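You operate a simulated robot arm through the tools that you are given. There is no shell and no other tool. Be economical: measure what you need, move in short steps, check, and stop when the job is done.

The job below is to be done with a simulated two-armed robot. You get a single attempt, and the scene is never put back.

JOB
Run one hour at 20 C, then take cell No. 62 out to the steel table.
Fine: shut the door again; the other cells stay.

It is judged by the outcome, as a careful person would: the job done as asked, and still so three seconds after it is handed in. It fails if anything else is knocked over, pushed out of place, dropped, spilled or broken.

ROBOT AND FRAMES
Two 7-joint arms with four-finger grippers on one trunk, on a base that drives. Base frame: it is fixed to the floor where the robot stands at the start and does not move with it; the origin is under the middle of the robot, x ahead of it, y to its left, z up. Lengths are in m, angles in rad, forces in N, time in s.
The left shoulder is at the start at [0.04, 0.181, 1.279], the right one opposite. With the tool pointing down near the work surface each hand reaches from about 0.1 to 0.8 m from the robot's upright axis, wherever it stands, measured 20 degrees to its own side. Places, roughly: blue lever [0.6, 0.1, 0.6]; cabinet door [0.5, 0.6, 1.2]; cabinet stop button [0.5, 0, 0.9]; damp dial [0.5, 0, 1.2]; drain valve knob [0.6, 0.4, 0.4]; heat dial [0.5, 0, 1.3]; lamp key of the climate cabinet [0.5, 0.1, 1.3]; limit dial of the climate cabinet [0.5, 0.1, 1.6]; medium cell [0.5, -1.5, 0.75]; offset dial [0.6, -0.1, 1.6]; power switch of the climate cabinet [0.5, 0.1, 1.1]; reset key of the climate cabinet [0.5, 0.1, 1.3]; stop key of the climate cabinet [0.5, 0.1, 1.2]; thaw key of the climate cabinet [0.5, 0.1, 1.2]; thick cell [0.5, -1.75, 0.75]; time dial of the climate cabinet [0.5, 0, 1.1]. Payload 3.67 kg a hand.
Tool frame (each hand has its own): the origin (TCP) lies between the finger pads and is the grasp point; the fingertips stand 0.028 m ahead of it; z points along the fingers, y is the line along which they close. Largest opening 0.112 m; the body of the gripper starts 0.073 m behind the TCP.
Orientation is told as [roll, pitch, yaw] about the base's x, y, z axes, in that order, counted from this pose: with the fingers straight down and closing along the base's y, the tool's x points along the base's -x, its y along +y and its z along -z.

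CONTROLS
- The arms move only by the tool drive_tool. It takes "left_rows", "right_rows" or both (then of equal length, played together; a hand with none holds still); each is a list of rows, each a list of 7 numbers: the closure, from 0 (fully open) to 1 (shut), then the shift along the base's x, y, z in m, then the turn, a rotation vector about the base's x, y, z in degrees. In form: [[gripper, tx, ty, tz, rx, ry, rz], ...]. A call has 1 to 20 rows; each row is the pose to reach, as a shift and turn from the pose commanded when the call began. A row lasts 0.2 s, in which the tool goes at most 0.05 m and 0.15 rad; a call with a longer step from one row to the next is refused whole, and so is a gripper value outside its range. A pose out of reach is approached as far as the arm can. The call stops where the force on the tool passes 60 N (or 10 N more than at its start, if that is more) or the arm is blocked; 0.2 s more then pass. Each finger halts on what it meets, pressing with about 35 N; the grip force reading is that of the motor and also rises with nothing between the fingers. The clock runs only during rows and for 0.2 s after the last one: add rows that repeat a pose to give the fingers time. It gives the time, the measured TCP pose, the force on the tool (base axes), the opening and the grip force at its end, in the units of the frame above (readings bear some noise), with the torque about the TCP (base axes, N m) and any sound that the robot's microphone picked up, and new pictures: "show" is both (left out), scene, wrist or none (wrist: the cameras of the hands that moved).
- Cameras (640 x 400 px; columns grow to the right, rows downward): "scene" is now at [0.0853, 0.0657, 1.5243]; the picture's right is [0.70, -0.71, -0.00], its down [-0.30, -0.29, -0.91] and it looks along [0.65, 0.64, -0.42] (base axes); focal length 214 px, centre (320, 200). "left" rides on the left gripper at [0.06, 0.018, -0.104] in its tool frame; the picture's right is [-0.29, 0.96, 0.00], its down [-0.80, -0.24, -0.55] and it looks along [-0.53, -0.16, 0.83] (tool axes); focal length 234 px, centre (320, 200). "right" rides on the right gripper at [0.06, -0.018, -0.104] in its tool frame; the picture's right is [0.29, 0.96, 0.00], its down [-0.80, 0.24, -0.55] and it looks along [-0.53, 0.16, 0.83] (tool axes); focal length 234 px, centre (320, 200). There is no depth. A picture from a camera that has moved, and an enlarged one, comes with that camera's place and axes in the base frame and with its lens.
- move_column(by): slides the trunk up (or, below 0, down) by that many m; the arms and the scene camera ride with it, the base frame stays. It gives what a move gives, with no picture.
- roll_base(legs): drives the robot by 1 to 6 legs, each [ahead, left, turn to the left] in m, m and rad, along the robot's own axes; the way and the turn of a leg run together, so that a leg with both is an arc; at most 1.5 m and 3.142 rad a leg. The arms and the cameras ride along, it lands a little off, and it stops where it bumps. It gives what a move gives, and a new picture of the scene camera.
- pan_tilt(pan, tilt): turns the head with the scene camera to pan (to the left, within 1.501 rad either way) and tilt (down, from -0.506 to 1.204), counted from straight ahead of the robot. It gives what a move gives, and a new picture of the scene camera.
- enlarge(camera, box): a new picture of the part [left, top, right, bottom] of that camera's present view, enlarged. It takes no simulated time.
- job_done(): hands the job in; it is judged then, once.

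Work in short steps. Places have to be worked out from the pictures, the camera data and where the tool is seen: move nearer, look again, correct. Check each grasp and each placing, and mend what went wrong. You have 120 turns and 260 pictures in all, those below and enlarged ones among them. Open the grippers and draw the arms clear of the work before you hand the job in, unless the task says otherwise; then end with one line.

The tools are called after "Request:" as name(argument=value, ...) on one line, values as JSON. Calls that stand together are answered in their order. drive_tool: Moves the arms, as the interface text tells. Its arguments: {"type":"object","properties":{"left_rows":{"type":"array","items":{"type":"array","items":{"type":"number"}}},"right_rows":{"type":"array","items":{"type":"array","items":{"type":"number"}}},"show":{"type":"string","enum":["both","scene","wrist","none"]}},"required":[]} The other tools are called the same way: move_column (by) slides the trunk up or down; roll_base (legs) drives the base; pan_tilt (pan, tilt) turns the head that bears the scene camera; enlarge (camera, box) takes an enlarged picture of a part of a camera's view; job_done () hands the job in.

At the start:

```text
time: 0.0
left_position: [0.345, 0.3708, 1.4549]
left_orientation: [-0.001, 0.0, 0.0]
left_ft_force: [0.2, -0.4, 1.0]
left_ft_torque: [0.01, 0.03, -0.03]
left_opening: 0.1119
left_grip_force: 0.1
right_position: [0.4262, 0.05, 1.4552]
right_orientation: [-0.001, 0.0, -0.001]
right_ft_force: [-0.2, 0.6, -0.4]
right_ft_torque: [0.01, -0.01, 0.02]
right_opening: 0.1121
right_grip_force: 0.0
trunk travel left (down, up): [-0.4, 0.114]
robot x, y, heading: [0.0027, -0.0005, -0.001]
head pan, tilt: [0.775, 0.429]
```

scene: 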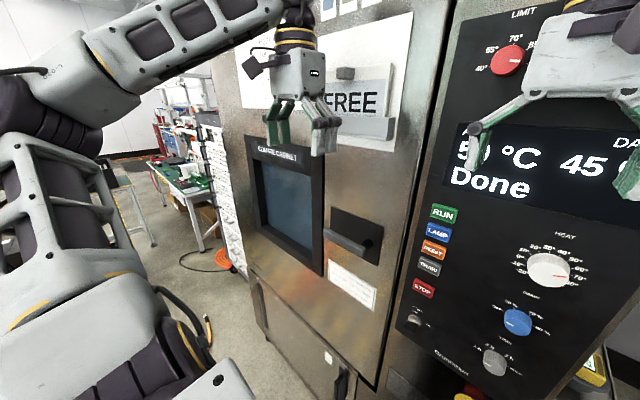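
right: 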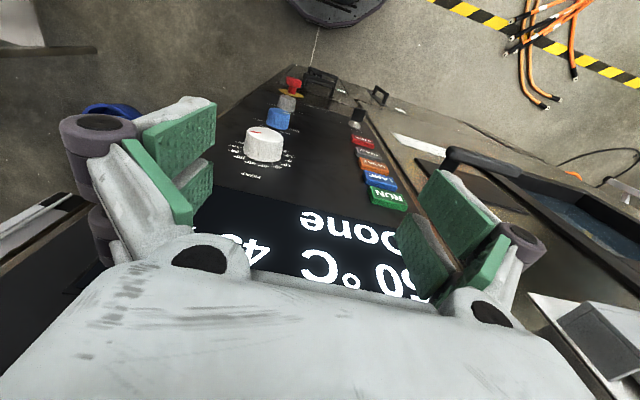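
left: 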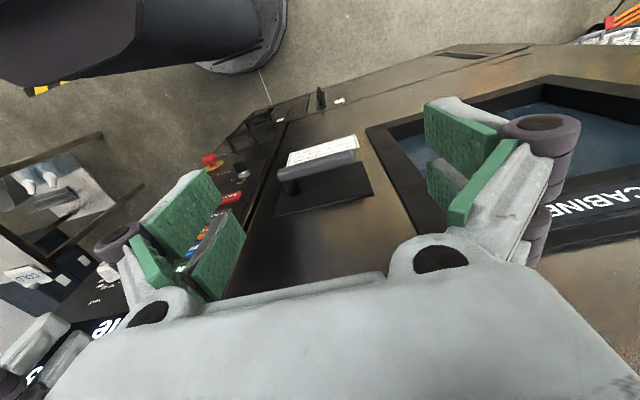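

The panel shows "Done", 50 °C. I look closer at the panel and at the notices on the door.

Request:
enlarge(camera="scene", box=[380, 190, 640, 390])

Request:
enlarge(camera="scene", box=[220, 0, 440, 140])

Request:
pan_tilt(pan=0.3, tilt=0.35)

```text
2.00 times, centred on (510, 290) of scene
camera zoom: at [0.0853, 0.0657, 1.5243], right [0.7, -0.71, 0.0], down [-0.3, -0.29, -0.91], along [0.65, 0.64, -0.42], focal length 429 px, centre (-60, 20)
```

zoom: 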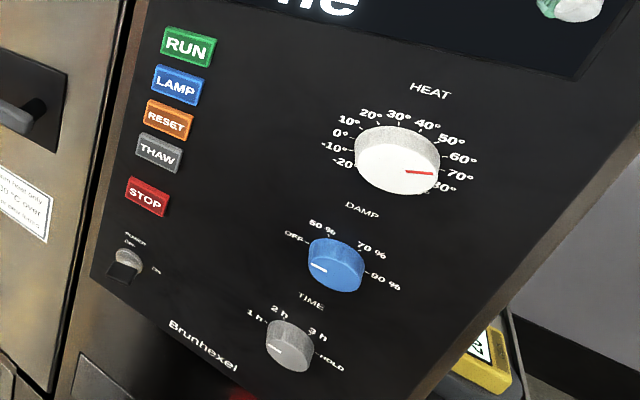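

```text
2.86 times, centred on (330, 70) of scene
camera zoom: at [0.0853, 0.0657, 1.5243], right [0.7, -0.71, 0.0], down [-0.3, -0.29, -0.91], along [0.65, 0.64, -0.42], focal length 613 px, centre (291, 571)
```

zoom: 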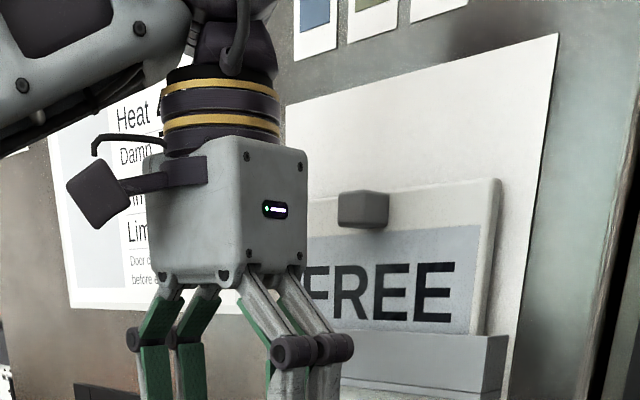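

```text
time: 0.9
left_position: [0.3456, 0.3707, 1.4545]
left_orientation: [0.001, -0.001, -0.001]
left_ft_force: [0.6, -0.5, 0.3]
left_ft_torque: [0.02, 0.01, 0.02]
left_opening: 0.1121
left_grip_force: 0.1
right_position: [0.4258, 0.051, 1.4553]
right_orientation: [0.0, 0.001, 0.0]
right_ft_force: [-0.5, 0.4, -0.2]
right_ft_torque: [0.01, 0.05, 0.0]
right_opening: 0.1123
right_grip_force: 0.1
trunk travel left (down, up): [-0.4, 0.114]
robot x, y, heading: [-0.002, 0.0001, -0.001]
head pan, tilt: [0.3, 0.351]
camera scene: at [0.1083, 0.0288, 1.5316], right [0.3, -0.95, 0.0], down [-0.33, -0.1, -0.94], along [0.9, 0.28, -0.34], focal length 214 px, centre (320, 200)
```

scene: 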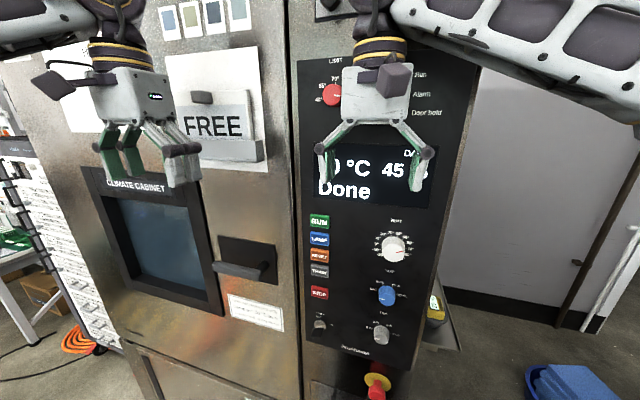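

The hands hide the notices and the panel. I draw them aside and take a look.

Request:
drive_tool(left_rows=[[0, -0.03, 0.03, -0.02, 0, 0, 0], [0, -0.05, 0.06, -0.05, 0, 0, 0], [0, -0.07, 0.08, -0.09, 0, 0, 0], [0, -0.08, 0.1, -0.13, 0, 0, 0], [0, -0.09, 0.11, -0.17, 0, 0, 0], [0, -0.09, 0.11, -0.21, 0, 0, 0], [0, -0.09, 0.11, -0.25, 0, 0, 0]], right_rows=[[0, -0.03, -0.04, 0, 0, 0, 0], [0, -0.06, -0.08, 0, 0, 0, 0], [0, -0.08, -0.12, -0.02, 0, 0, 0], [0, -0.1, -0.16, -0.04, 0, 0, 0], [0, -0.1, -0.2, -0.06, 0, 0, 0], [0, -0.1, -0.24, -0.08, 0, 0, 0], [0, -0.1, -0.28, -0.1, 0, 0, 0]], show="scene")

```text
time: 2.5
left_position: [0.256, 0.4794, 1.2059]
left_orientation: [-0.001, -0.001, 0.003]
left_ft_force: [0.0, -0.2, 0.8]
left_ft_torque: [0.02, 0.02, 0.03]
left_opening: 0.1118
left_grip_force: 0.1
right_position: [0.3254, -0.2311, 1.3541]
right_orientation: [0.003, -0.001, 0.001]
right_ft_force: [-0.5, -0.5, 0.2]
right_ft_torque: [0.05, 0.02, 0.0]
right_opening: 0.1121
right_grip_force: 0.0
trunk travel left (down, up): [-0.4, 0.114]
robot x, y, heading: [-0.0036, -0.0016, -0.001]
head pan, tilt: [0.3, 0.351]
camera scene: at [0.108, 0.0263, 1.5317], right [0.3, -0.96, 0.0], down [-0.33, -0.1, -0.94], along [0.9, 0.28, -0.34], focal length 214 px, centre (320, 200)
```

scene: 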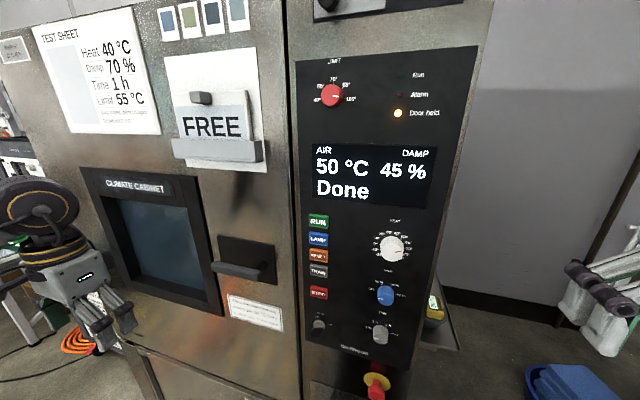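

Request:
enlarge(camera="scene", box=[0, 0, 270, 170])

Request:
enlarge(camera="scene", box=[290, 40, 490, 165])

Request:
enlarge(camera="scene", box=[210, 260, 310, 340])

Request:
enlarge(camera="scene", box=[300, 200, 450, 300])

Request:
enlarge(camera="scene", box=[300, 280, 450, 380])

Request:
pan_tilt(pan=0.3, tilt=-0.4)

Request:
pan_tilt(pan=0.4, tilt=1.0)

Request:
pan_tilt(pan=-1.2, tilt=0.4)

```text
2.35 times, centred on (135, 85) of scene
camera zoom: at [0.108, 0.0263, 1.5317], right [0.3, -0.96, 0.0], down [-0.33, -0.1, -0.94], along [0.9, 0.28, -0.34], focal length 505 px, centre (755, 471)
```

zoom: 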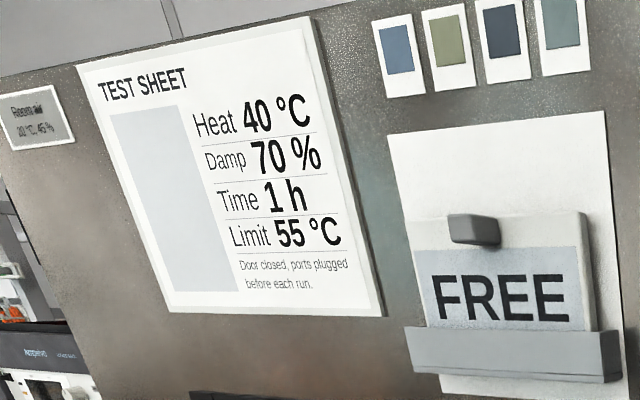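

```text
3.20 times, centred on (390, 102) of scene
camera zoom: at [0.108, 0.0263, 1.5317], right [0.3, -0.96, 0.0], down [-0.33, -0.1, -0.94], along [0.9, 0.28, -0.34], focal length 686 px, centre (96, 512)
```

zoom: 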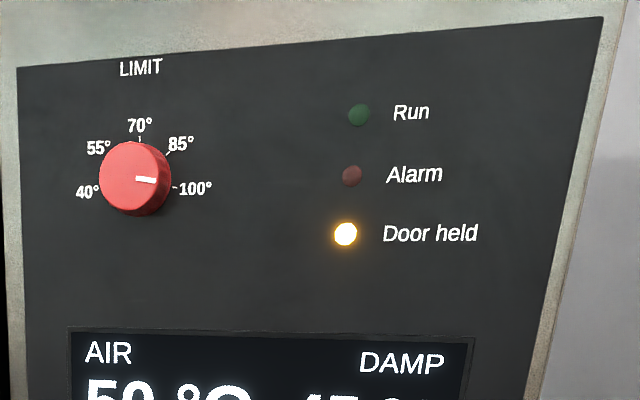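

```text
5.00 times, centred on (260, 300) of scene
camera zoom: at [0.108, 0.0263, 1.5317], right [0.3, -0.96, 0.0], down [-0.33, -0.1, -0.94], along [0.9, 0.28, -0.34], focal length 1072 px, centre (620, -300)
```

zoom: 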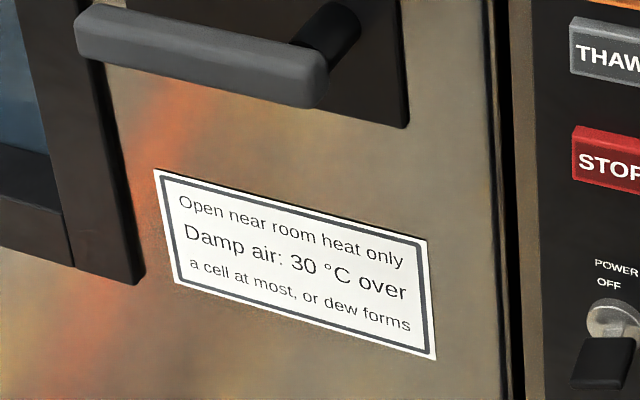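

```text
4.00 times, centred on (375, 250) of scene
camera zoom: at [0.108, 0.0263, 1.5317], right [0.3, -0.96, 0.0], down [-0.33, -0.1, -0.94], along [0.9, 0.28, -0.34], focal length 858 px, centre (100, 0)
```

zoom: 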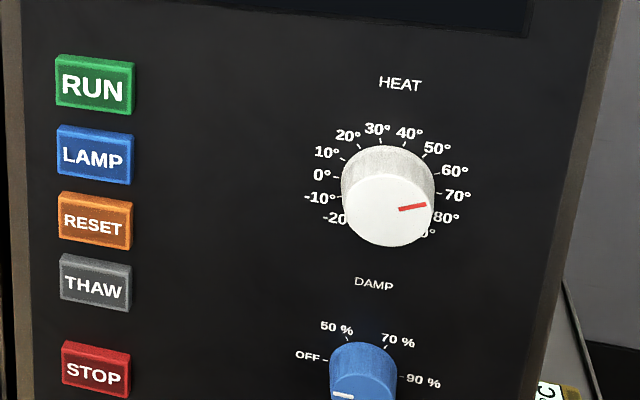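

```text
4.00 times, centred on (375, 330) of scene
camera zoom: at [0.108, 0.0263, 1.5317], right [0.3, -0.96, 0.0], down [-0.33, -0.1, -0.94], along [0.9, 0.28, -0.34], focal length 858 px, centre (100, -320)
```

zoom: 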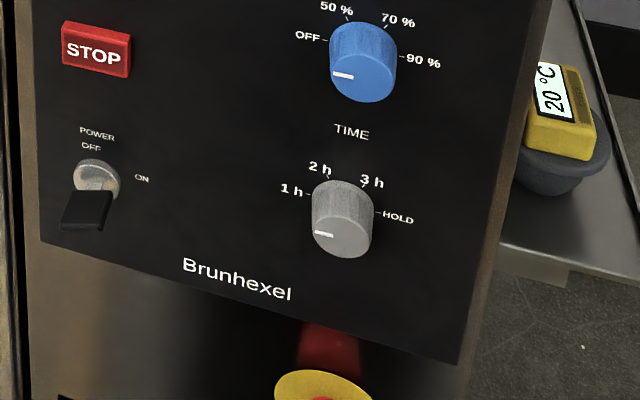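

```text
time: 3.6
left_position: [0.2555, 0.4801, 1.2038]
left_orientation: [0.001, 0.0, 0.0]
left_ft_force: [-0.7, 0.0, 0.1]
left_ft_torque: [0.02, 0.01, -0.02]
left_opening: 0.1119
left_grip_force: 0.1
right_position: [0.3241, -0.2292, 1.3559]
right_orientation: [0.002, -0.001, -0.001]
right_ft_force: [0.0, 0.6, 0.4]
right_ft_torque: [-0.01, 0.0, 0.0]
right_opening: 0.1121
right_grip_force: 0.1
trunk travel left (down, up): [-0.4, 0.114]
robot x, y, heading: [-0.0019, -0.0035, 0.005]
head pan, tilt: [0.3, -0.4]
camera scene: at [0.0893, 0.0222, 1.5971], right [0.3, -0.96, 0.0], down [0.37, 0.12, -0.92], along [0.88, 0.27, 0.39], focal length 214 px, centre (320, 200)
```

scene: 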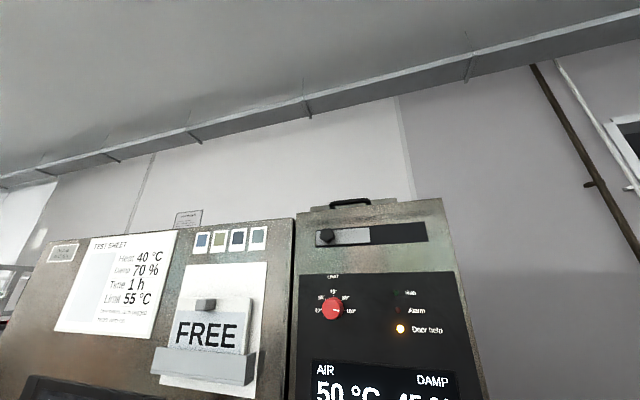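

```text
time: 5.2
left_position: [0.2555, 0.4817, 1.2055]
left_orientation: [0.0, 0.0, 0.0]
left_ft_force: [-0.4, -0.7, -0.3]
left_ft_torque: [-0.02, 0.0, -0.02]
left_opening: 0.112
left_grip_force: 0.0
right_position: [0.3255, -0.2287, 1.3551]
right_orientation: [0.001, 0.0, 0.001]
right_ft_force: [0.3, -0.9, 0.6]
right_ft_torque: [0.01, -0.02, -0.03]
right_opening: 0.1121
right_grip_force: 0.0
trunk travel left (down, up): [-0.4, 0.114]
robot x, y, heading: [0.0005, 0.0001, 0.0]
head pan, tilt: [0.4, 1.0]
camera scene: at [0.0835, 0.0282, 1.4769], right [0.39, -0.92, 0.0], down [-0.77, -0.33, -0.54], along [0.5, 0.21, -0.84], focal length 214 px, centre (320, 200)
```

scene: 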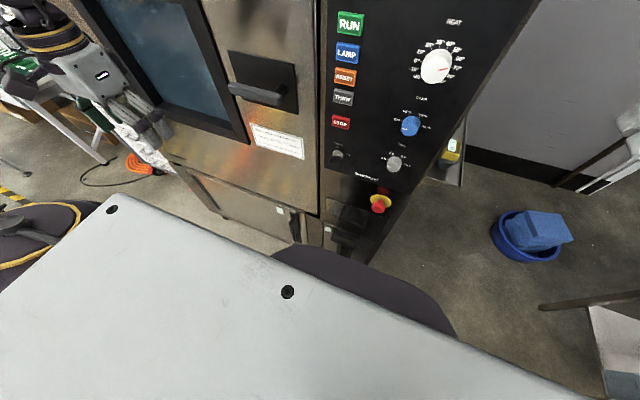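

```text
time: 6.8
left_position: [0.2562, 0.4818, 1.2047]
left_orientation: [0.0, 0.001, 0.0]
left_ft_force: [0.3, -0.5, -0.1]
left_ft_torque: [0.02, -0.01, 0.0]
left_opening: 0.1119
left_grip_force: 0.0
right_position: [0.3261, -0.2284, 1.3557]
right_orientation: [0.001, 0.0, 0.001]
right_ft_force: [-0.3, -1.2, -0.8]
right_ft_torque: [-0.03, 0.01, -0.02]
right_opening: 0.1121
right_grip_force: 0.1
trunk travel left (down, up): [-0.4, 0.114]
robot x, y, heading: [0.003, 0.0027, 0.002]
head pan, tilt: [-1.201, 0.4]
camera scene: at [0.0529, -0.0853, 1.5271], right [-0.93, -0.36, 0.0], down [-0.14, 0.36, -0.92], along [0.33, -0.86, -0.39], focal length 214 px, centre (320, 200)
```

scene: 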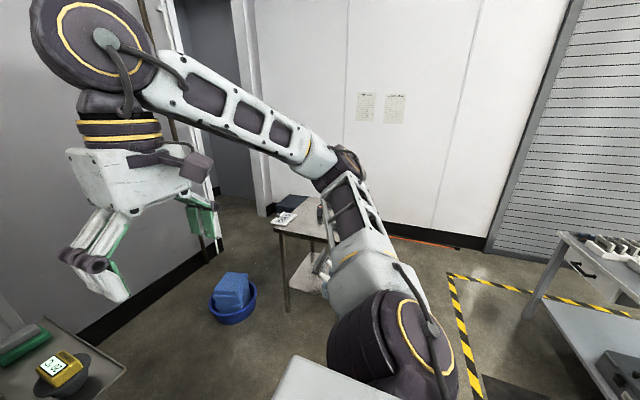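

Now I look farther around the room: the table and cells to the right, and the right flank of the cabinet.

Request:
enlarge(camera="scene", box=[240, 70, 420, 300])

Request:
pan_tilt(pan=-1.5, tilt=0.5)

Request:
pan_tilt(pan=-0.6, tilt=0.6)

Request:
pan_tilt(pan=1.3, tilt=0.5)

```text
1.74 times, centred on (330, 185) of scene
camera zoom: at [0.0529, -0.0853, 1.5271], right [-0.93, -0.36, 0.0], down [-0.14, 0.36, -0.92], along [0.33, -0.86, -0.39], focal length 373 px, centre (303, 226)
```

zoom: 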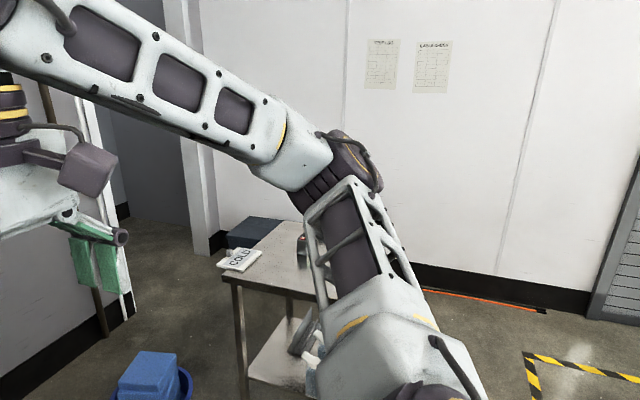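

```text
time: 7.6
left_position: [0.2545, 0.4803, 1.2067]
left_orientation: [-0.001, 0.0, 0.0]
left_ft_force: [0.4, 0.1, -0.2]
left_ft_torque: [0.0, 0.01, -0.02]
left_opening: 0.1122
left_grip_force: 0.1
right_position: [0.3243, -0.228, 1.3555]
right_orientation: [0.0, 0.0, 0.001]
right_ft_force: [0.4, -0.3, 0.4]
right_ft_torque: [-0.01, 0.01, 0.03]
right_opening: 0.1119
right_grip_force: 0.1
trunk travel left (down, up): [-0.4, 0.114]
robot x, y, heading: [0.0037, 0.0002, 0.001]
head pan, tilt: [-1.499, 0.499]
camera scene: at [0.0259, -0.0897, 1.518], right [-1.0, -0.07, 0.0], down [-0.03, 0.48, -0.88], along [0.06, -0.88, -0.48], focal length 214 px, centre (320, 200)
```

scene: 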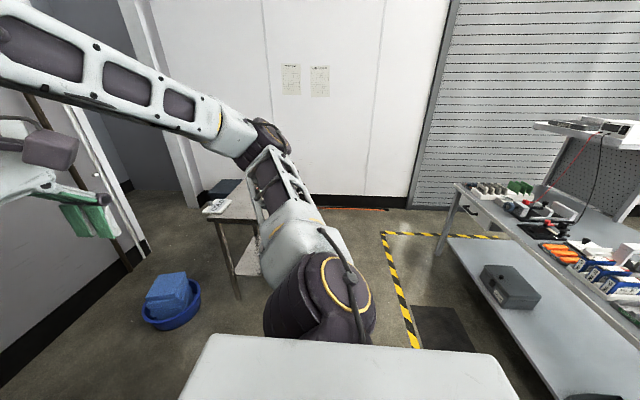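

```text
time: 8.8
left_position: [0.2545, 0.4806, 1.2051]
left_orientation: [0.0, 0.0, 0.001]
left_ft_force: [-0.9, 0.0, -0.4]
left_ft_torque: [0.0, 0.02, 0.02]
left_opening: 0.1119
left_grip_force: 0.0
right_position: [0.3264, -0.229, 1.3551]
right_orientation: [0.001, 0.001, 0.0]
right_ft_force: [0.0, 0.3, -0.3]
right_ft_torque: [0.0, -0.04, -0.01]
right_opening: 0.112
right_grip_force: 0.0
trunk travel left (down, up): [-0.4, 0.114]
robot x, y, heading: [0.0013, -0.0019, -0.004]
head pan, tilt: [-0.6, 0.6]
camera scene: at [0.0922, -0.049, 1.5089], right [-0.57, -0.82, 0.0], down [-0.47, 0.32, -0.83], along [0.68, -0.47, -0.56], focal length 214 px, centre (320, 200)
```

scene: 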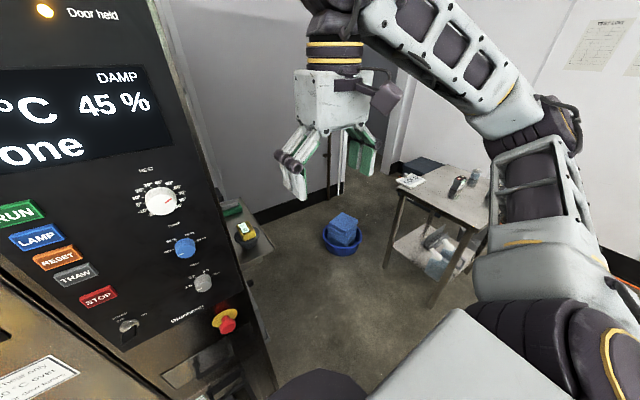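

```text
time: 10.7
left_position: [0.2563, 0.4812, 1.205]
left_orientation: [0.0, 0.0, 0.001]
left_ft_force: [0.4, -0.1, -0.4]
left_ft_torque: [0.02, -0.01, 0.01]
left_opening: 0.1119
left_grip_force: 0.0
right_position: [0.3239, -0.228, 1.3554]
right_orientation: [0.0, -0.001, -0.001]
right_ft_force: [-0.5, 0.5, 0.7]
right_ft_torque: [-0.03, -0.01, 0.04]
right_opening: 0.1117
right_grip_force: 0.0
trunk travel left (down, up): [-0.4, 0.114]
robot x, y, heading: [-0.0037, -0.0037, 0.006]
head pan, tilt: [1.3, 0.499]
camera scene: at [0.0437, 0.0887, 1.5179], right [0.96, -0.27, 0.0], down [-0.13, -0.46, -0.88], along [0.23, 0.85, -0.48], focal length 214 px, centre (320, 200)
```

scene: 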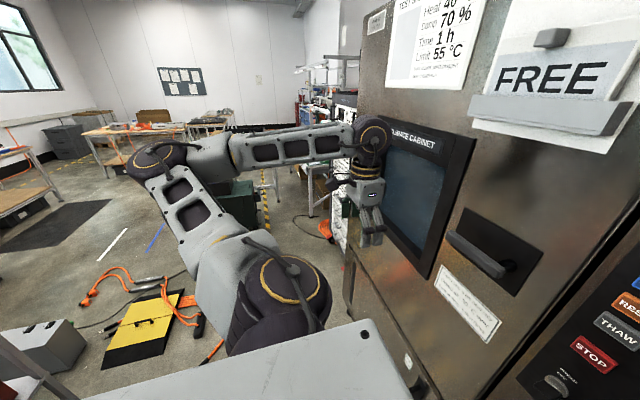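

I back off and shift right to see the right flank of the cabinet and the table.

Request:
roll_base(legs=[[-0.35, 0, 0], [0, -0.7, 0]])

Request:
pan_tilt(pan=0.6, tilt=0.2)

Request:
pan_tilt(pan=-0.6, tilt=0.65)

```text
time: 16.6
left_position: [-0.0952, -0.2171, 1.2045]
left_orientation: [-0.002, 0.0, 0.005]
left_ft_force: [-0.1, 0.2, 0.3]
left_ft_torque: [0.0, 0.0, 0.02]
left_opening: 0.112
left_grip_force: 0.1
right_position: [-0.022, -0.9267, 1.3543]
right_orientation: [0.001, 0.001, 0.003]
right_ft_force: [0.0, -0.4, 0.3]
right_ft_torque: [-0.01, 0.02, 0.02]
right_opening: 0.1119
right_grip_force: 0.1
trunk travel left (down, up): [-0.4, 0.114]
robot x, y, heading: [-0.3481, -0.6992, 0.011]
head pan, tilt: [1.3, 0.499]
camera scene: at [-0.3051, -0.61, 1.5179], right [0.96, -0.26, 0.0], down [-0.13, -0.46, -0.88], along [0.23, 0.85, -0.48], focal length 214 px, centre (320, 200)
```

scene: 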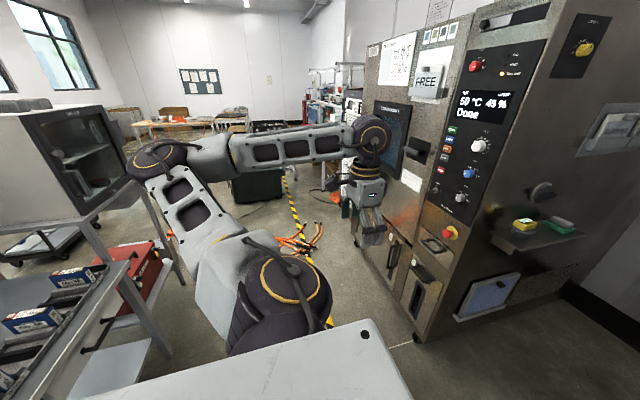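

```text
time: 17.6
left_position: [-0.0949, -0.2175, 1.2053]
left_orientation: [-0.001, -0.001, 0.006]
left_ft_force: [-0.6, -0.3, 1.2]
left_ft_torque: [0.01, -0.01, 0.04]
left_opening: 0.1123
left_grip_force: 0.0
right_position: [-0.022, -0.9266, 1.356]
right_orientation: [-0.002, -0.001, 0.004]
right_ft_force: [0.2, 0.0, 0.1]
right_ft_torque: [-0.01, -0.02, -0.01]
right_opening: 0.112
right_grip_force: 0.0
trunk travel left (down, up): [-0.4, 0.114]
robot x, y, heading: [-0.3493, -0.7008, 0.007]
head pan, tilt: [0.6, 0.201]
camera scene: at [-0.2524, -0.645, 1.5456], right [0.57, -0.82, 0.0], down [-0.16, -0.11, -0.98], along [0.81, 0.56, -0.2], focal length 214 px, centre (320, 200)
```

scene: 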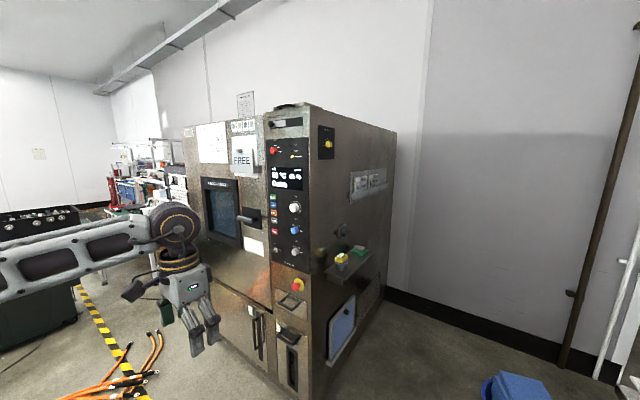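

```text
time: 19.0
left_position: [-0.0952, -0.2174, 1.2051]
left_orientation: [0.0, 0.001, 0.005]
left_ft_force: [0.8, 0.1, -0.7]
left_ft_torque: [0.01, -0.02, 0.0]
left_opening: 0.1122
left_grip_force: 0.0
right_position: [-0.0231, -0.9265, 1.3549]
right_orientation: [-0.001, 0.0, 0.003]
right_ft_force: [0.4, 0.4, -1.0]
right_ft_torque: [0.0, 0.0, 0.01]
right_opening: 0.1117
right_grip_force: 0.1
trunk travel left (down, up): [-0.4, 0.114]
robot x, y, heading: [-0.3511, -0.7004, 0.0]
head pan, tilt: [-0.6, 0.649]
camera scene: at [-0.2571, -0.7472, 1.5046], right [-0.56, -0.83, 0.0], down [-0.5, 0.34, -0.8], along [0.66, -0.45, -0.6], focal length 214 px, centre (320, 200)
```

scene: 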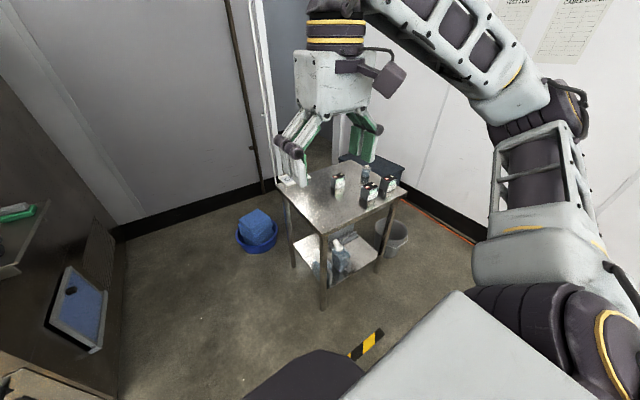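

I zoom in on the table and, after turning the head, on the cabinet flank.

Request:
enlarge(camera="scene", box=[260, 140, 430, 250])

Request:
pan_tilt(pan=0.6, tilt=0.2)

Request:
enlarge(camera="scene", box=[310, 110, 400, 170])

Request:
enlarge(camera="scene", box=[310, 150, 400, 210])

Request:
enlarge(camera="scene", box=[305, 205, 400, 285])

Request:
enlarge(camera="scene", box=[210, 260, 400, 390])

```text
3.64 times, centred on (345, 195) of scene
camera zoom: at [-0.2571, -0.7472, 1.5046], right [-0.56, -0.83, 0.0], down [-0.5, 0.34, -0.8], along [0.66, -0.45, -0.6], focal length 780 px, centre (229, 218)
```

zoom: 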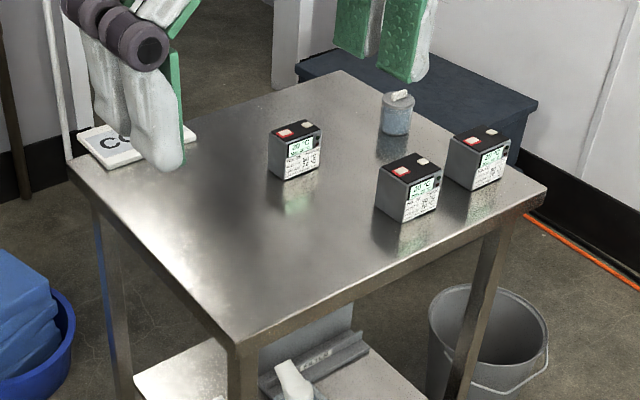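

```text
time: 20.4
left_position: [-0.0951, -0.2166, 1.2055]
left_orientation: [0.0, -0.001, 0.005]
left_ft_force: [-0.1, 0.4, -0.6]
left_ft_torque: [0.03, 0.03, -0.02]
left_opening: 0.1121
left_grip_force: 0.1
right_position: [-0.0218, -0.927, 1.3557]
right_orientation: [0.0, -0.001, 0.004]
right_ft_force: [0.7, 0.0, -0.4]
right_ft_torque: [0.02, -0.02, 0.03]
right_opening: 0.1122
right_grip_force: 0.1
trunk travel left (down, up): [-0.4, 0.114]
robot x, y, heading: [-0.3466, -0.6997, 0.004]
head pan, tilt: [0.6, 0.201]
camera scene: at [-0.2523, -0.6456, 1.5456], right [0.57, -0.82, 0.0], down [-0.16, -0.11, -0.98], along [0.81, 0.56, -0.2], focal length 214 px, centre (320, 200)
```

scene: 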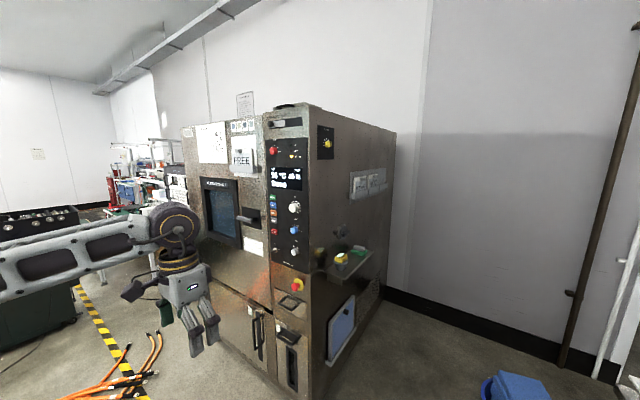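

```text
6.67 times, centred on (355, 140) of scene
camera zoom: at [-0.2523, -0.6456, 1.5456], right [0.57, -0.82, 0.0], down [-0.16, -0.11, -0.98], along [0.81, 0.56, -0.2], focal length 1430 px, centre (87, 600)
```

zoom: 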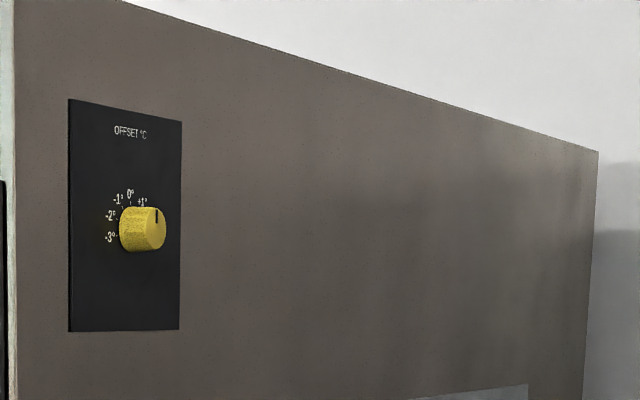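

```text
6.67 times, centred on (355, 180) of scene
camera zoom: at [-0.2523, -0.6456, 1.5456], right [0.57, -0.82, 0.0], down [-0.16, -0.11, -0.98], along [0.81, 0.56, -0.2], focal length 1430 px, centre (87, 333)
```

zoom: 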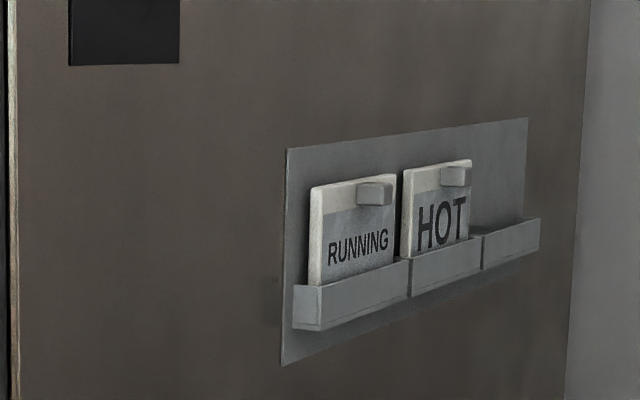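

```text
5.00 times, centred on (352, 245) of scene
camera zoom: at [-0.2523, -0.6456, 1.5456], right [0.57, -0.82, 0.0], down [-0.16, -0.11, -0.98], along [0.81, 0.56, -0.2], focal length 1072 px, centre (158, -25)
```

zoom: 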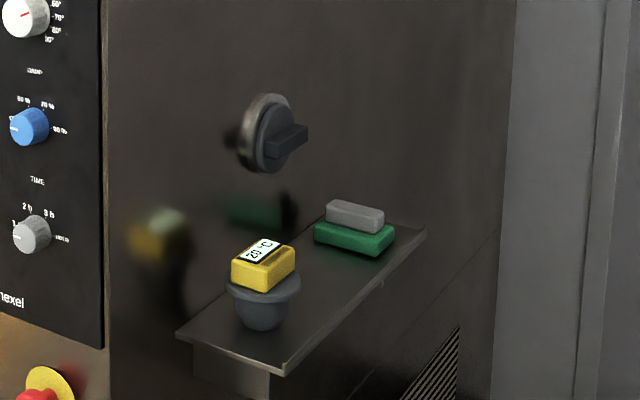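

```text
3.08 times, centred on (305, 325) of scene
camera zoom: at [-0.2523, -0.6456, 1.5456], right [0.57, -0.82, 0.0], down [-0.16, -0.11, -0.98], along [0.81, 0.56, -0.2], focal length 660 px, centre (366, -185)
```

zoom: 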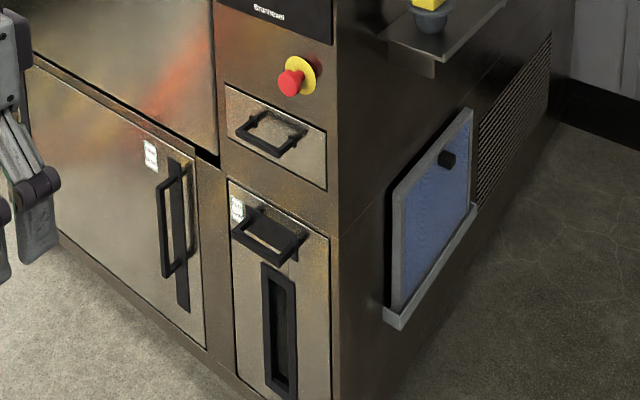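

The offset dial matters, so I zoom harder on it, and on the table cells afterwards.

Request:
enlarge(camera="scene", box=[317, 122, 341, 160])

Request:
enlarge(camera="scene", box=[260, 130, 320, 190])

Request:
enlarge(camera="scene", box=[260, 185, 320, 265])

Request:
roll_base(legs=[[0.25, -0.1, 0]])

Request:
pan_tilt(pan=0.85, tilt=0.1)

Request:
enlarge(camera="scene", box=[260, 50, 480, 200])

```text
10.53 times, centred on (329, 141) of scene
camera zoom: at [-0.2523, -0.6456, 1.5456], right [0.57, -0.82, 0.0], down [-0.16, -0.11, -0.98], along [0.81, 0.56, -0.2], focal length 2258 px, centre (225, 821)
```

zoom: 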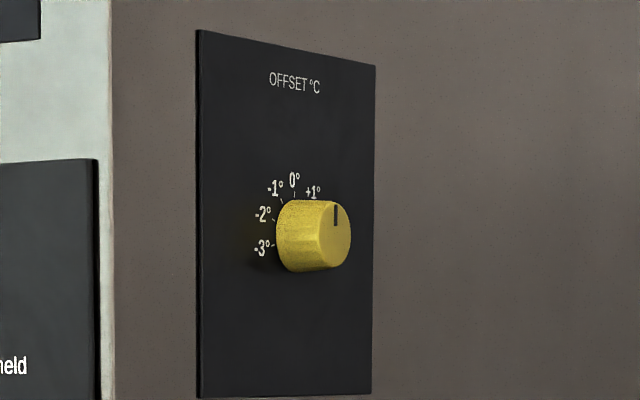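

```text
6.67 times, centred on (290, 160) of scene
camera zoom: at [-0.2523, -0.6456, 1.5456], right [0.57, -0.82, 0.0], down [-0.16, -0.11, -0.98], along [0.81, 0.56, -0.2], focal length 1430 px, centre (520, 467)
```

zoom: 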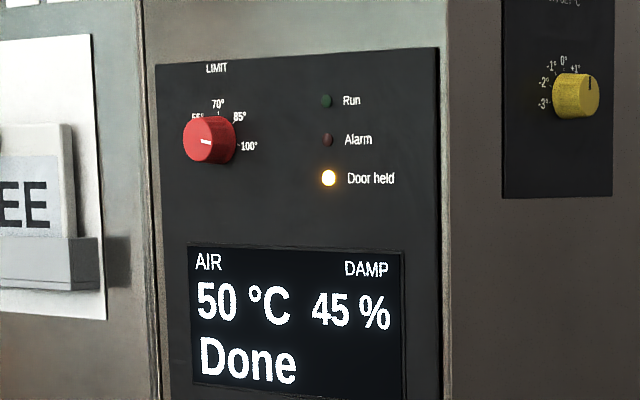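

```text
5.00 times, centred on (290, 225) of scene
camera zoom: at [-0.2523, -0.6456, 1.5456], right [0.57, -0.82, 0.0], down [-0.16, -0.11, -0.98], along [0.81, 0.56, -0.2], focal length 1072 px, centre (470, 75)
```

zoom: 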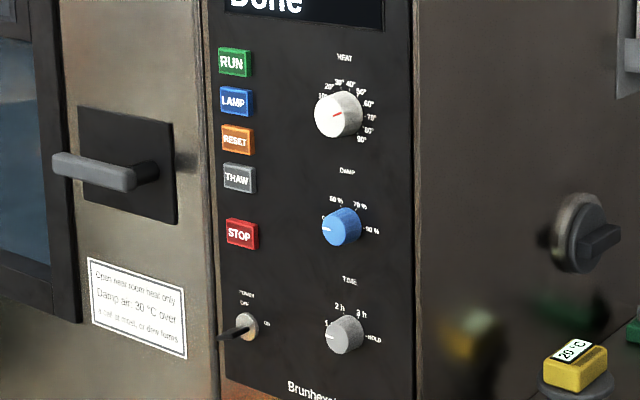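

```text
time: 22.3
left_position: [0.154, -0.3146, 1.2054]
left_orientation: [-0.001, 0.0, 0.006]
left_ft_force: [-0.3, -0.2, -0.6]
left_ft_torque: [0.01, 0.02, 0.03]
left_opening: 0.112
left_grip_force: 0.1
right_position: [0.2271, -1.0253, 1.3549]
right_orientation: [0.001, -0.001, 0.003]
right_ft_force: [-0.8, 0.2, 0.6]
right_ft_torque: [0.03, 0.0, 0.01]
right_opening: 0.1118
right_grip_force: 0.0
trunk travel left (down, up): [-0.4, 0.114]
robot x, y, heading: [-0.0995, -0.8, 0.009]
head pan, tilt: [0.6, 0.201]
camera scene: at [-0.0044, -0.744, 1.5457], right [0.57, -0.82, 0.0], down [-0.16, -0.11, -0.98], along [0.81, 0.56, -0.2], focal length 214 px, centre (320, 200)
```

scene: 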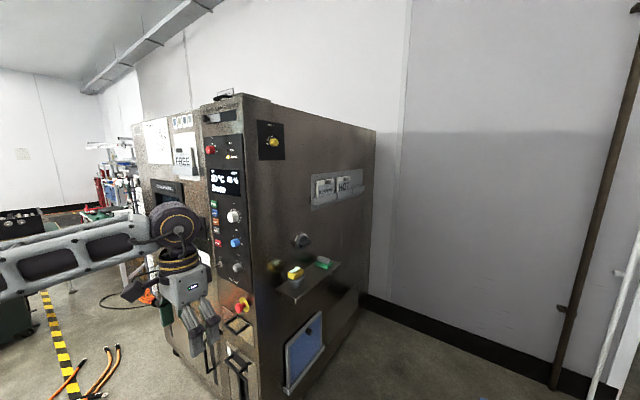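

```text
time: 23.1
left_position: [0.1549, -0.3171, 1.2045]
left_orientation: [0.0, 0.001, 0.005]
left_ft_force: [-0.7, 0.2, 0.1]
left_ft_torque: [0.0, -0.01, 0.02]
left_opening: 0.1119
left_grip_force: 0.0
right_position: [0.2282, -1.0266, 1.355]
right_orientation: [0.003, -0.001, 0.005]
right_ft_force: [-0.5, 0.2, -0.3]
right_ft_torque: [-0.02, 0.03, -0.02]
right_opening: 0.1119
right_grip_force: 0.1
trunk travel left (down, up): [-0.4, 0.114]
robot x, y, heading: [-0.0997, -0.7988, 0.003]
head pan, tilt: [0.85, 0.099]
camera scene: at [-0.0184, -0.7286, 1.5549], right [0.75, -0.66, 0.0], down [-0.07, -0.07, -0.99], along [0.65, 0.75, -0.1], focal length 214 px, centre (320, 200)
```

scene: 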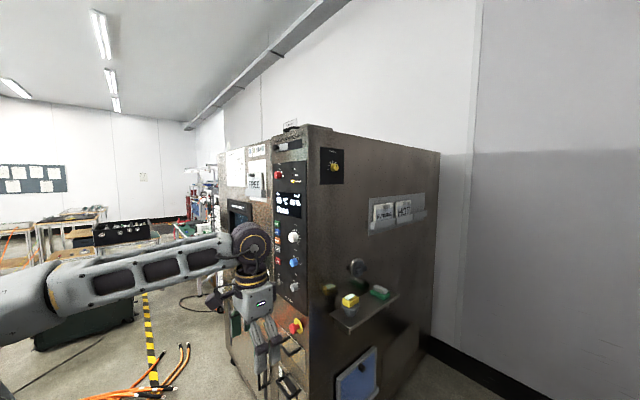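

```text
2.67 times, centred on (370, 125) of scene
camera zoom: at [-0.0184, -0.7286, 1.5549], right [0.75, -0.66, 0.0], down [-0.07, -0.07, -0.99], along [0.65, 0.75, -0.1], focal length 572 px, centre (187, 400)
```

zoom: 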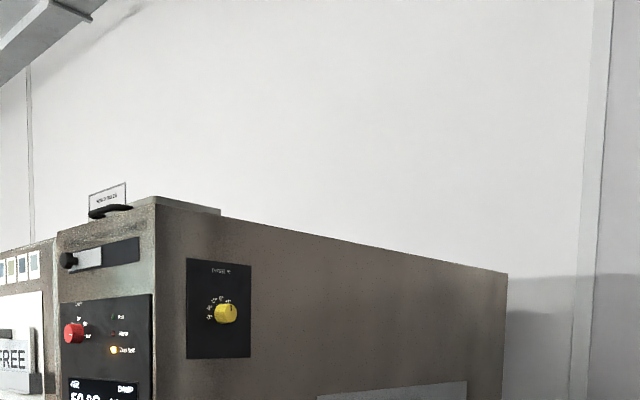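

Request:
enlarge(camera="scene", box=[320, 145, 348, 185])

Request:
enlarge(camera="scene", box=[320, 250, 410, 320])

Request:
pan_tilt(pan=-0.8, tilt=0.8)

```text
10.00 times, centred on (334, 165) of scene
camera zoom: at [-0.0184, -0.7286, 1.5549], right [0.75, -0.66, 0.0], down [-0.07, -0.07, -0.99], along [0.65, 0.75, -0.1], focal length 2145 px, centre (180, 550)
```

zoom: 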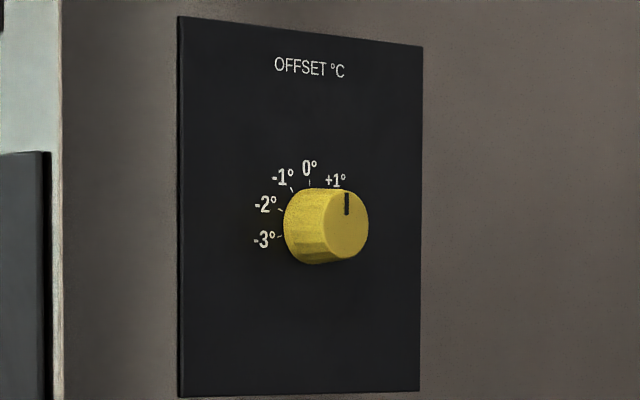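

```text
5.71 times, centred on (365, 285) of scene
camera zoom: at [-0.0184, -0.7286, 1.5549], right [0.75, -0.66, 0.0], down [-0.07, -0.07, -0.99], along [0.65, 0.75, -0.1], focal length 1226 px, centre (63, -286)
```

zoom: 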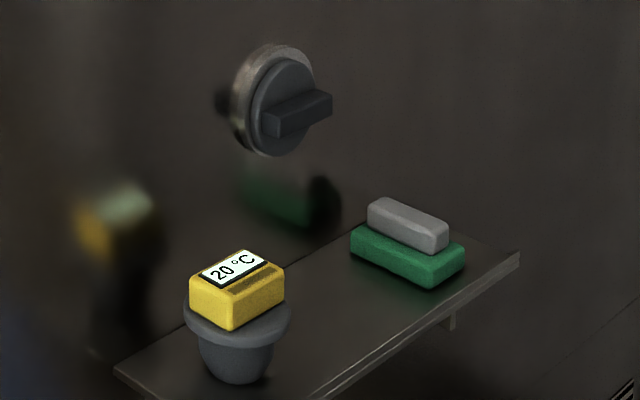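

```text
time: 24.8
left_position: [0.1544, -0.3168, 1.2052]
left_orientation: [0.001, 0.0, 0.006]
left_ft_force: [0.1, -0.5, -0.7]
left_ft_torque: [-0.01, 0.0, 0.03]
left_opening: 0.1118
left_grip_force: 0.2
right_position: [0.2281, -1.0249, 1.3551]
right_orientation: [0.0, 0.0, 0.005]
right_ft_force: [-0.2, -0.3, -0.8]
right_ft_torque: [-0.03, 0.01, 0.0]
right_opening: 0.1122
right_grip_force: 0.1
trunk travel left (down, up): [-0.4, 0.114]
robot x, y, heading: [-0.0954, -0.8006, 0.007]
head pan, tilt: [-0.799, 0.799]
camera scene: at [-0.0232, -0.8552, 1.492], right [-0.71, -0.7, 0.0], down [-0.5, 0.51, -0.7], along [0.49, -0.5, -0.72], focal length 214 px, centre (320, 200)
```

scene: 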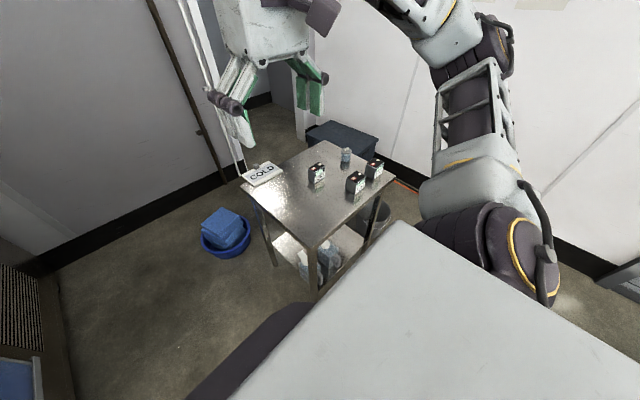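

Request:
enlarge(camera="scene", box=[295, 140, 395, 210])

Request:
enlarge(camera="scene", box=[340, 150, 390, 200])

```text
5.71 times, centred on (345, 175) of scene
camera zoom: at [-0.0232, -0.8552, 1.492], right [-0.71, -0.7, 0.0], down [-0.5, 0.51, -0.7], along [0.49, -0.5, -0.72], focal length 1226 px, centre (177, 343)
```

zoom: 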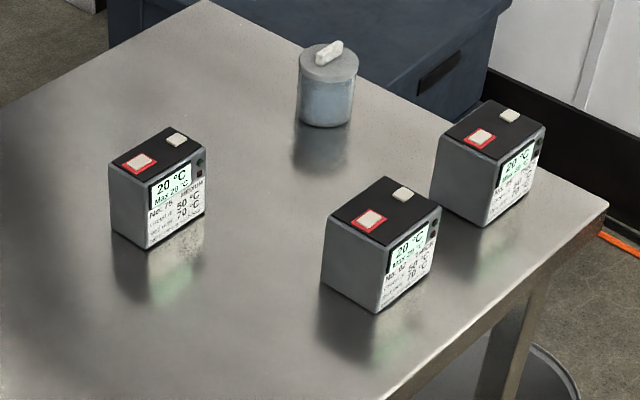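

```text
8.00 times, centred on (365, 175) of scene
camera zoom: at [-0.0232, -0.8552, 1.492], right [-0.71, -0.7, 0.0], down [-0.5, 0.51, -0.7], along [0.49, -0.5, -0.72], focal length 1716 px, centre (-40, 400)
```

zoom: 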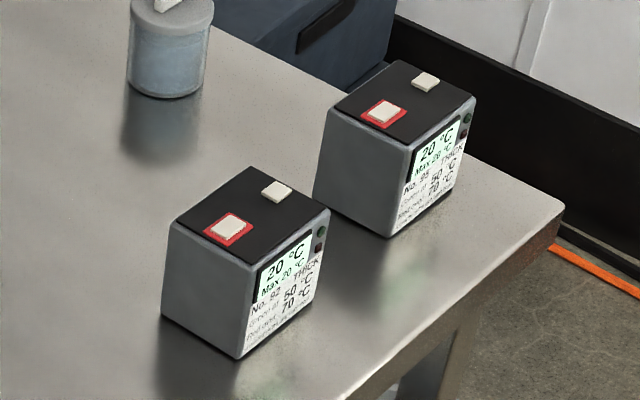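

Offset is at 0, port plug is in; the table's cells are 75, 92 and 9x, so No. 62 is inside. I return in front of the control panel.

Request:
roll_base(legs=[[-0.15, 0, 0], [0, 0.97, 0]])

Request:
pan_tilt(pan=-0.1, tilt=0.35)

Request:
enlarge(camera="scene", box=[260, 140, 420, 260])

```text
time: 30.9
left_position: [0.0022, 0.6411, 1.2058]
left_orientation: [0.0, 0.0, 0.004]
left_ft_force: [-0.9, 0.6, 0.1]
left_ft_torque: [0.03, 0.05, 0.01]
left_opening: 0.1122
left_grip_force: 0.0
right_position: [0.0743, -0.0688, 1.3543]
right_orientation: [0.0, -0.001, 0.002]
right_ft_force: [0.0, -0.2, 0.5]
right_ft_torque: [-0.02, -0.03, 0.02]
right_opening: 0.1119
right_grip_force: 0.1
trunk travel left (down, up): [-0.4, 0.114]
robot x, y, heading: [-0.252, 0.1585, 0.005]
head pan, tilt: [-0.799, 0.799]
camera scene: at [-0.1757, 0.1033, 1.492], right [-0.71, -0.7, 0.0], down [-0.5, 0.51, -0.7], along [0.49, -0.5, -0.72], focal length 214 px, centre (320, 200)
```

scene: 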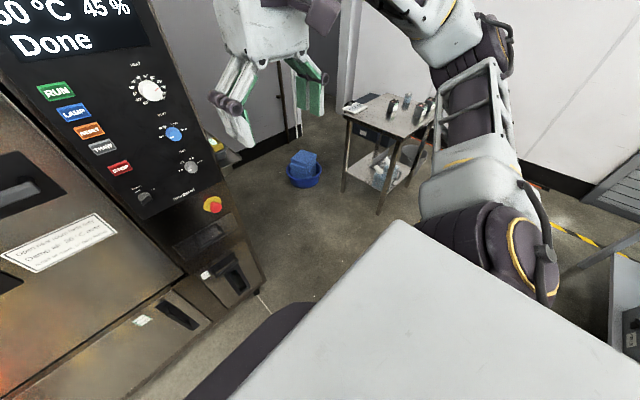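

```text
time: 32.0
left_position: [0.0032, 0.6413, 1.2049]
left_orientation: [0.0, -0.001, 0.004]
left_ft_force: [-0.9, -0.2, 0.8]
left_ft_torque: [-0.01, -0.01, 0.0]
left_opening: 0.1121
left_grip_force: 0.0
right_position: [0.0735, -0.0683, 1.355]
right_orientation: [0.002, -0.002, 0.004]
right_ft_force: [-0.9, 0.0, -0.8]
right_ft_torque: [-0.01, -0.03, 0.03]
right_opening: 0.1118
right_grip_force: 0.1
trunk travel left (down, up): [-0.4, 0.114]
robot x, y, heading: [-0.2502, 0.1626, 0.004]
head pan, tilt: [-0.099, 0.351]
camera scene: at [-0.1395, 0.152, 1.5316], right [-0.1, -1.0, 0.0], down [-0.34, 0.03, -0.94], along [0.93, -0.09, -0.34], focal length 214 px, centre (320, 200)
```

scene: 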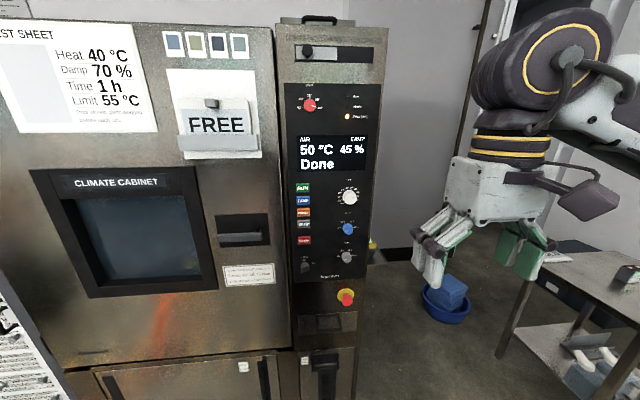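

```text
3.33 times, centred on (340, 200) of scene
camera zoom: at [-0.1395, 0.152, 1.5316], right [-0.1, -1.0, 0.0], down [-0.34, 0.03, -0.94], along [0.93, -0.09, -0.34], focal length 715 px, centre (253, 200)
```

zoom: 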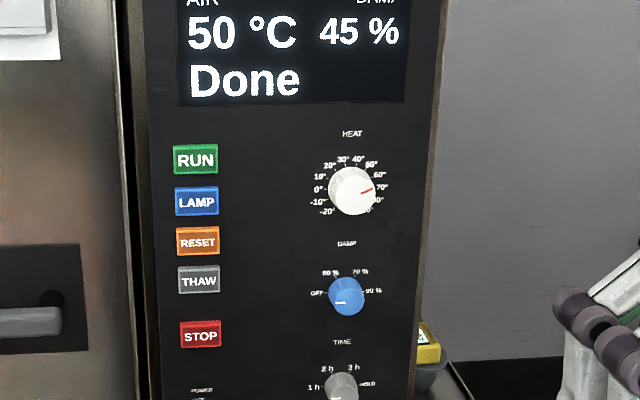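

Heat dial is near (0.47, 0, 1.31), pointing at about 70. I turn the right hand to point at the panel and stop short of the dial.

Request:
drive_tool(right_rows=[[0.0, 0.02, 0.006, 0, 0, -8.2, 0], [0.0, 0.04, 0.012, 0, 0, -16.4, 0], [0.05, 0.06, 0.018, -0.005, 0, -24.6, 0], [0.1, 0.08, 0.024, -0.01, 0, -32.8, 0], [0.15, 0.1, 0.03, -0.015, 0, -41, 0], [0.2, 0.12, 0.036, -0.02, 0, -49.2, 0], [0.25, 0.14, 0.042, -0.025, 0, -57.4, 0], [0.3, 0.16, 0.05, -0.03, 0, -65.6, 0], [0.3, 0.18, 0.058, -0.035, 0, -73.8, 0], [0.3, 0.2, 0.063, -0.04, 0, -82, 0], [0.3, 0.226, 0.068, -0.04, 0, -90, 0]])

```text
time: 34.6
left_position: [0.0032, 0.6421, 1.205]
left_orientation: [-0.002, 0.001, 0.002]
left_ft_force: [-0.4, -0.4, 0.2]
left_ft_torque: [0.0, -0.03, 0.0]
left_opening: 0.1119
left_grip_force: 0.0
right_position: [0.283, 0.0373, 1.282]
right_orientation: [0.142, -1.42, -0.071]
right_ft_force: [-0.2, 0.5, 0.2]
right_ft_torque: [-0.02, -0.03, 0.0]
right_opening: 0.0782
right_grip_force: 0.0
right hand out of reach, approached as far as the arm can: row 8, 9, 10, 11
trunk travel left (down, up): [-0.4, 0.114]
robot x, y, heading: [-0.2481, 0.1624, 0.004]
head pan, tilt: [-0.099, 0.351]
stopped in row 11 (right hand): the arm was blocked; the commanded pose is now the measured one
camera scene: at [-0.1396, 0.1527, 1.5316], right [-0.1, -1.0, 0.0], down [-0.34, 0.03, -0.94], along [0.93, -0.09, -0.34], focal length 214 px, centre (320, 200)
camera right: at [0.1733, 0.0131, 1.2373], right [-0.11, 0.96, -0.26], down [-0.44, 0.19, 0.88], along [0.89, 0.21, 0.4], focal length 234 px, centre (320, 200)
```

scene: 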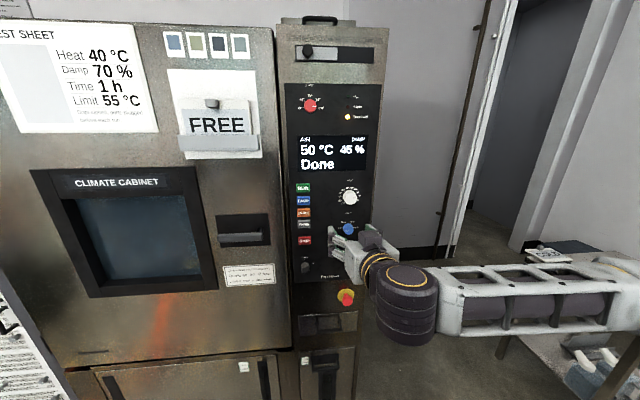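
right: 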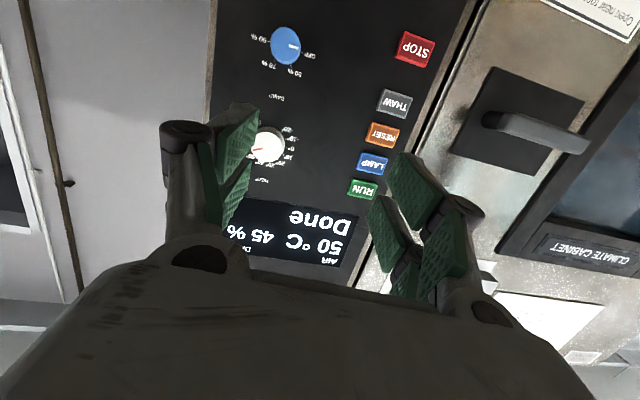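

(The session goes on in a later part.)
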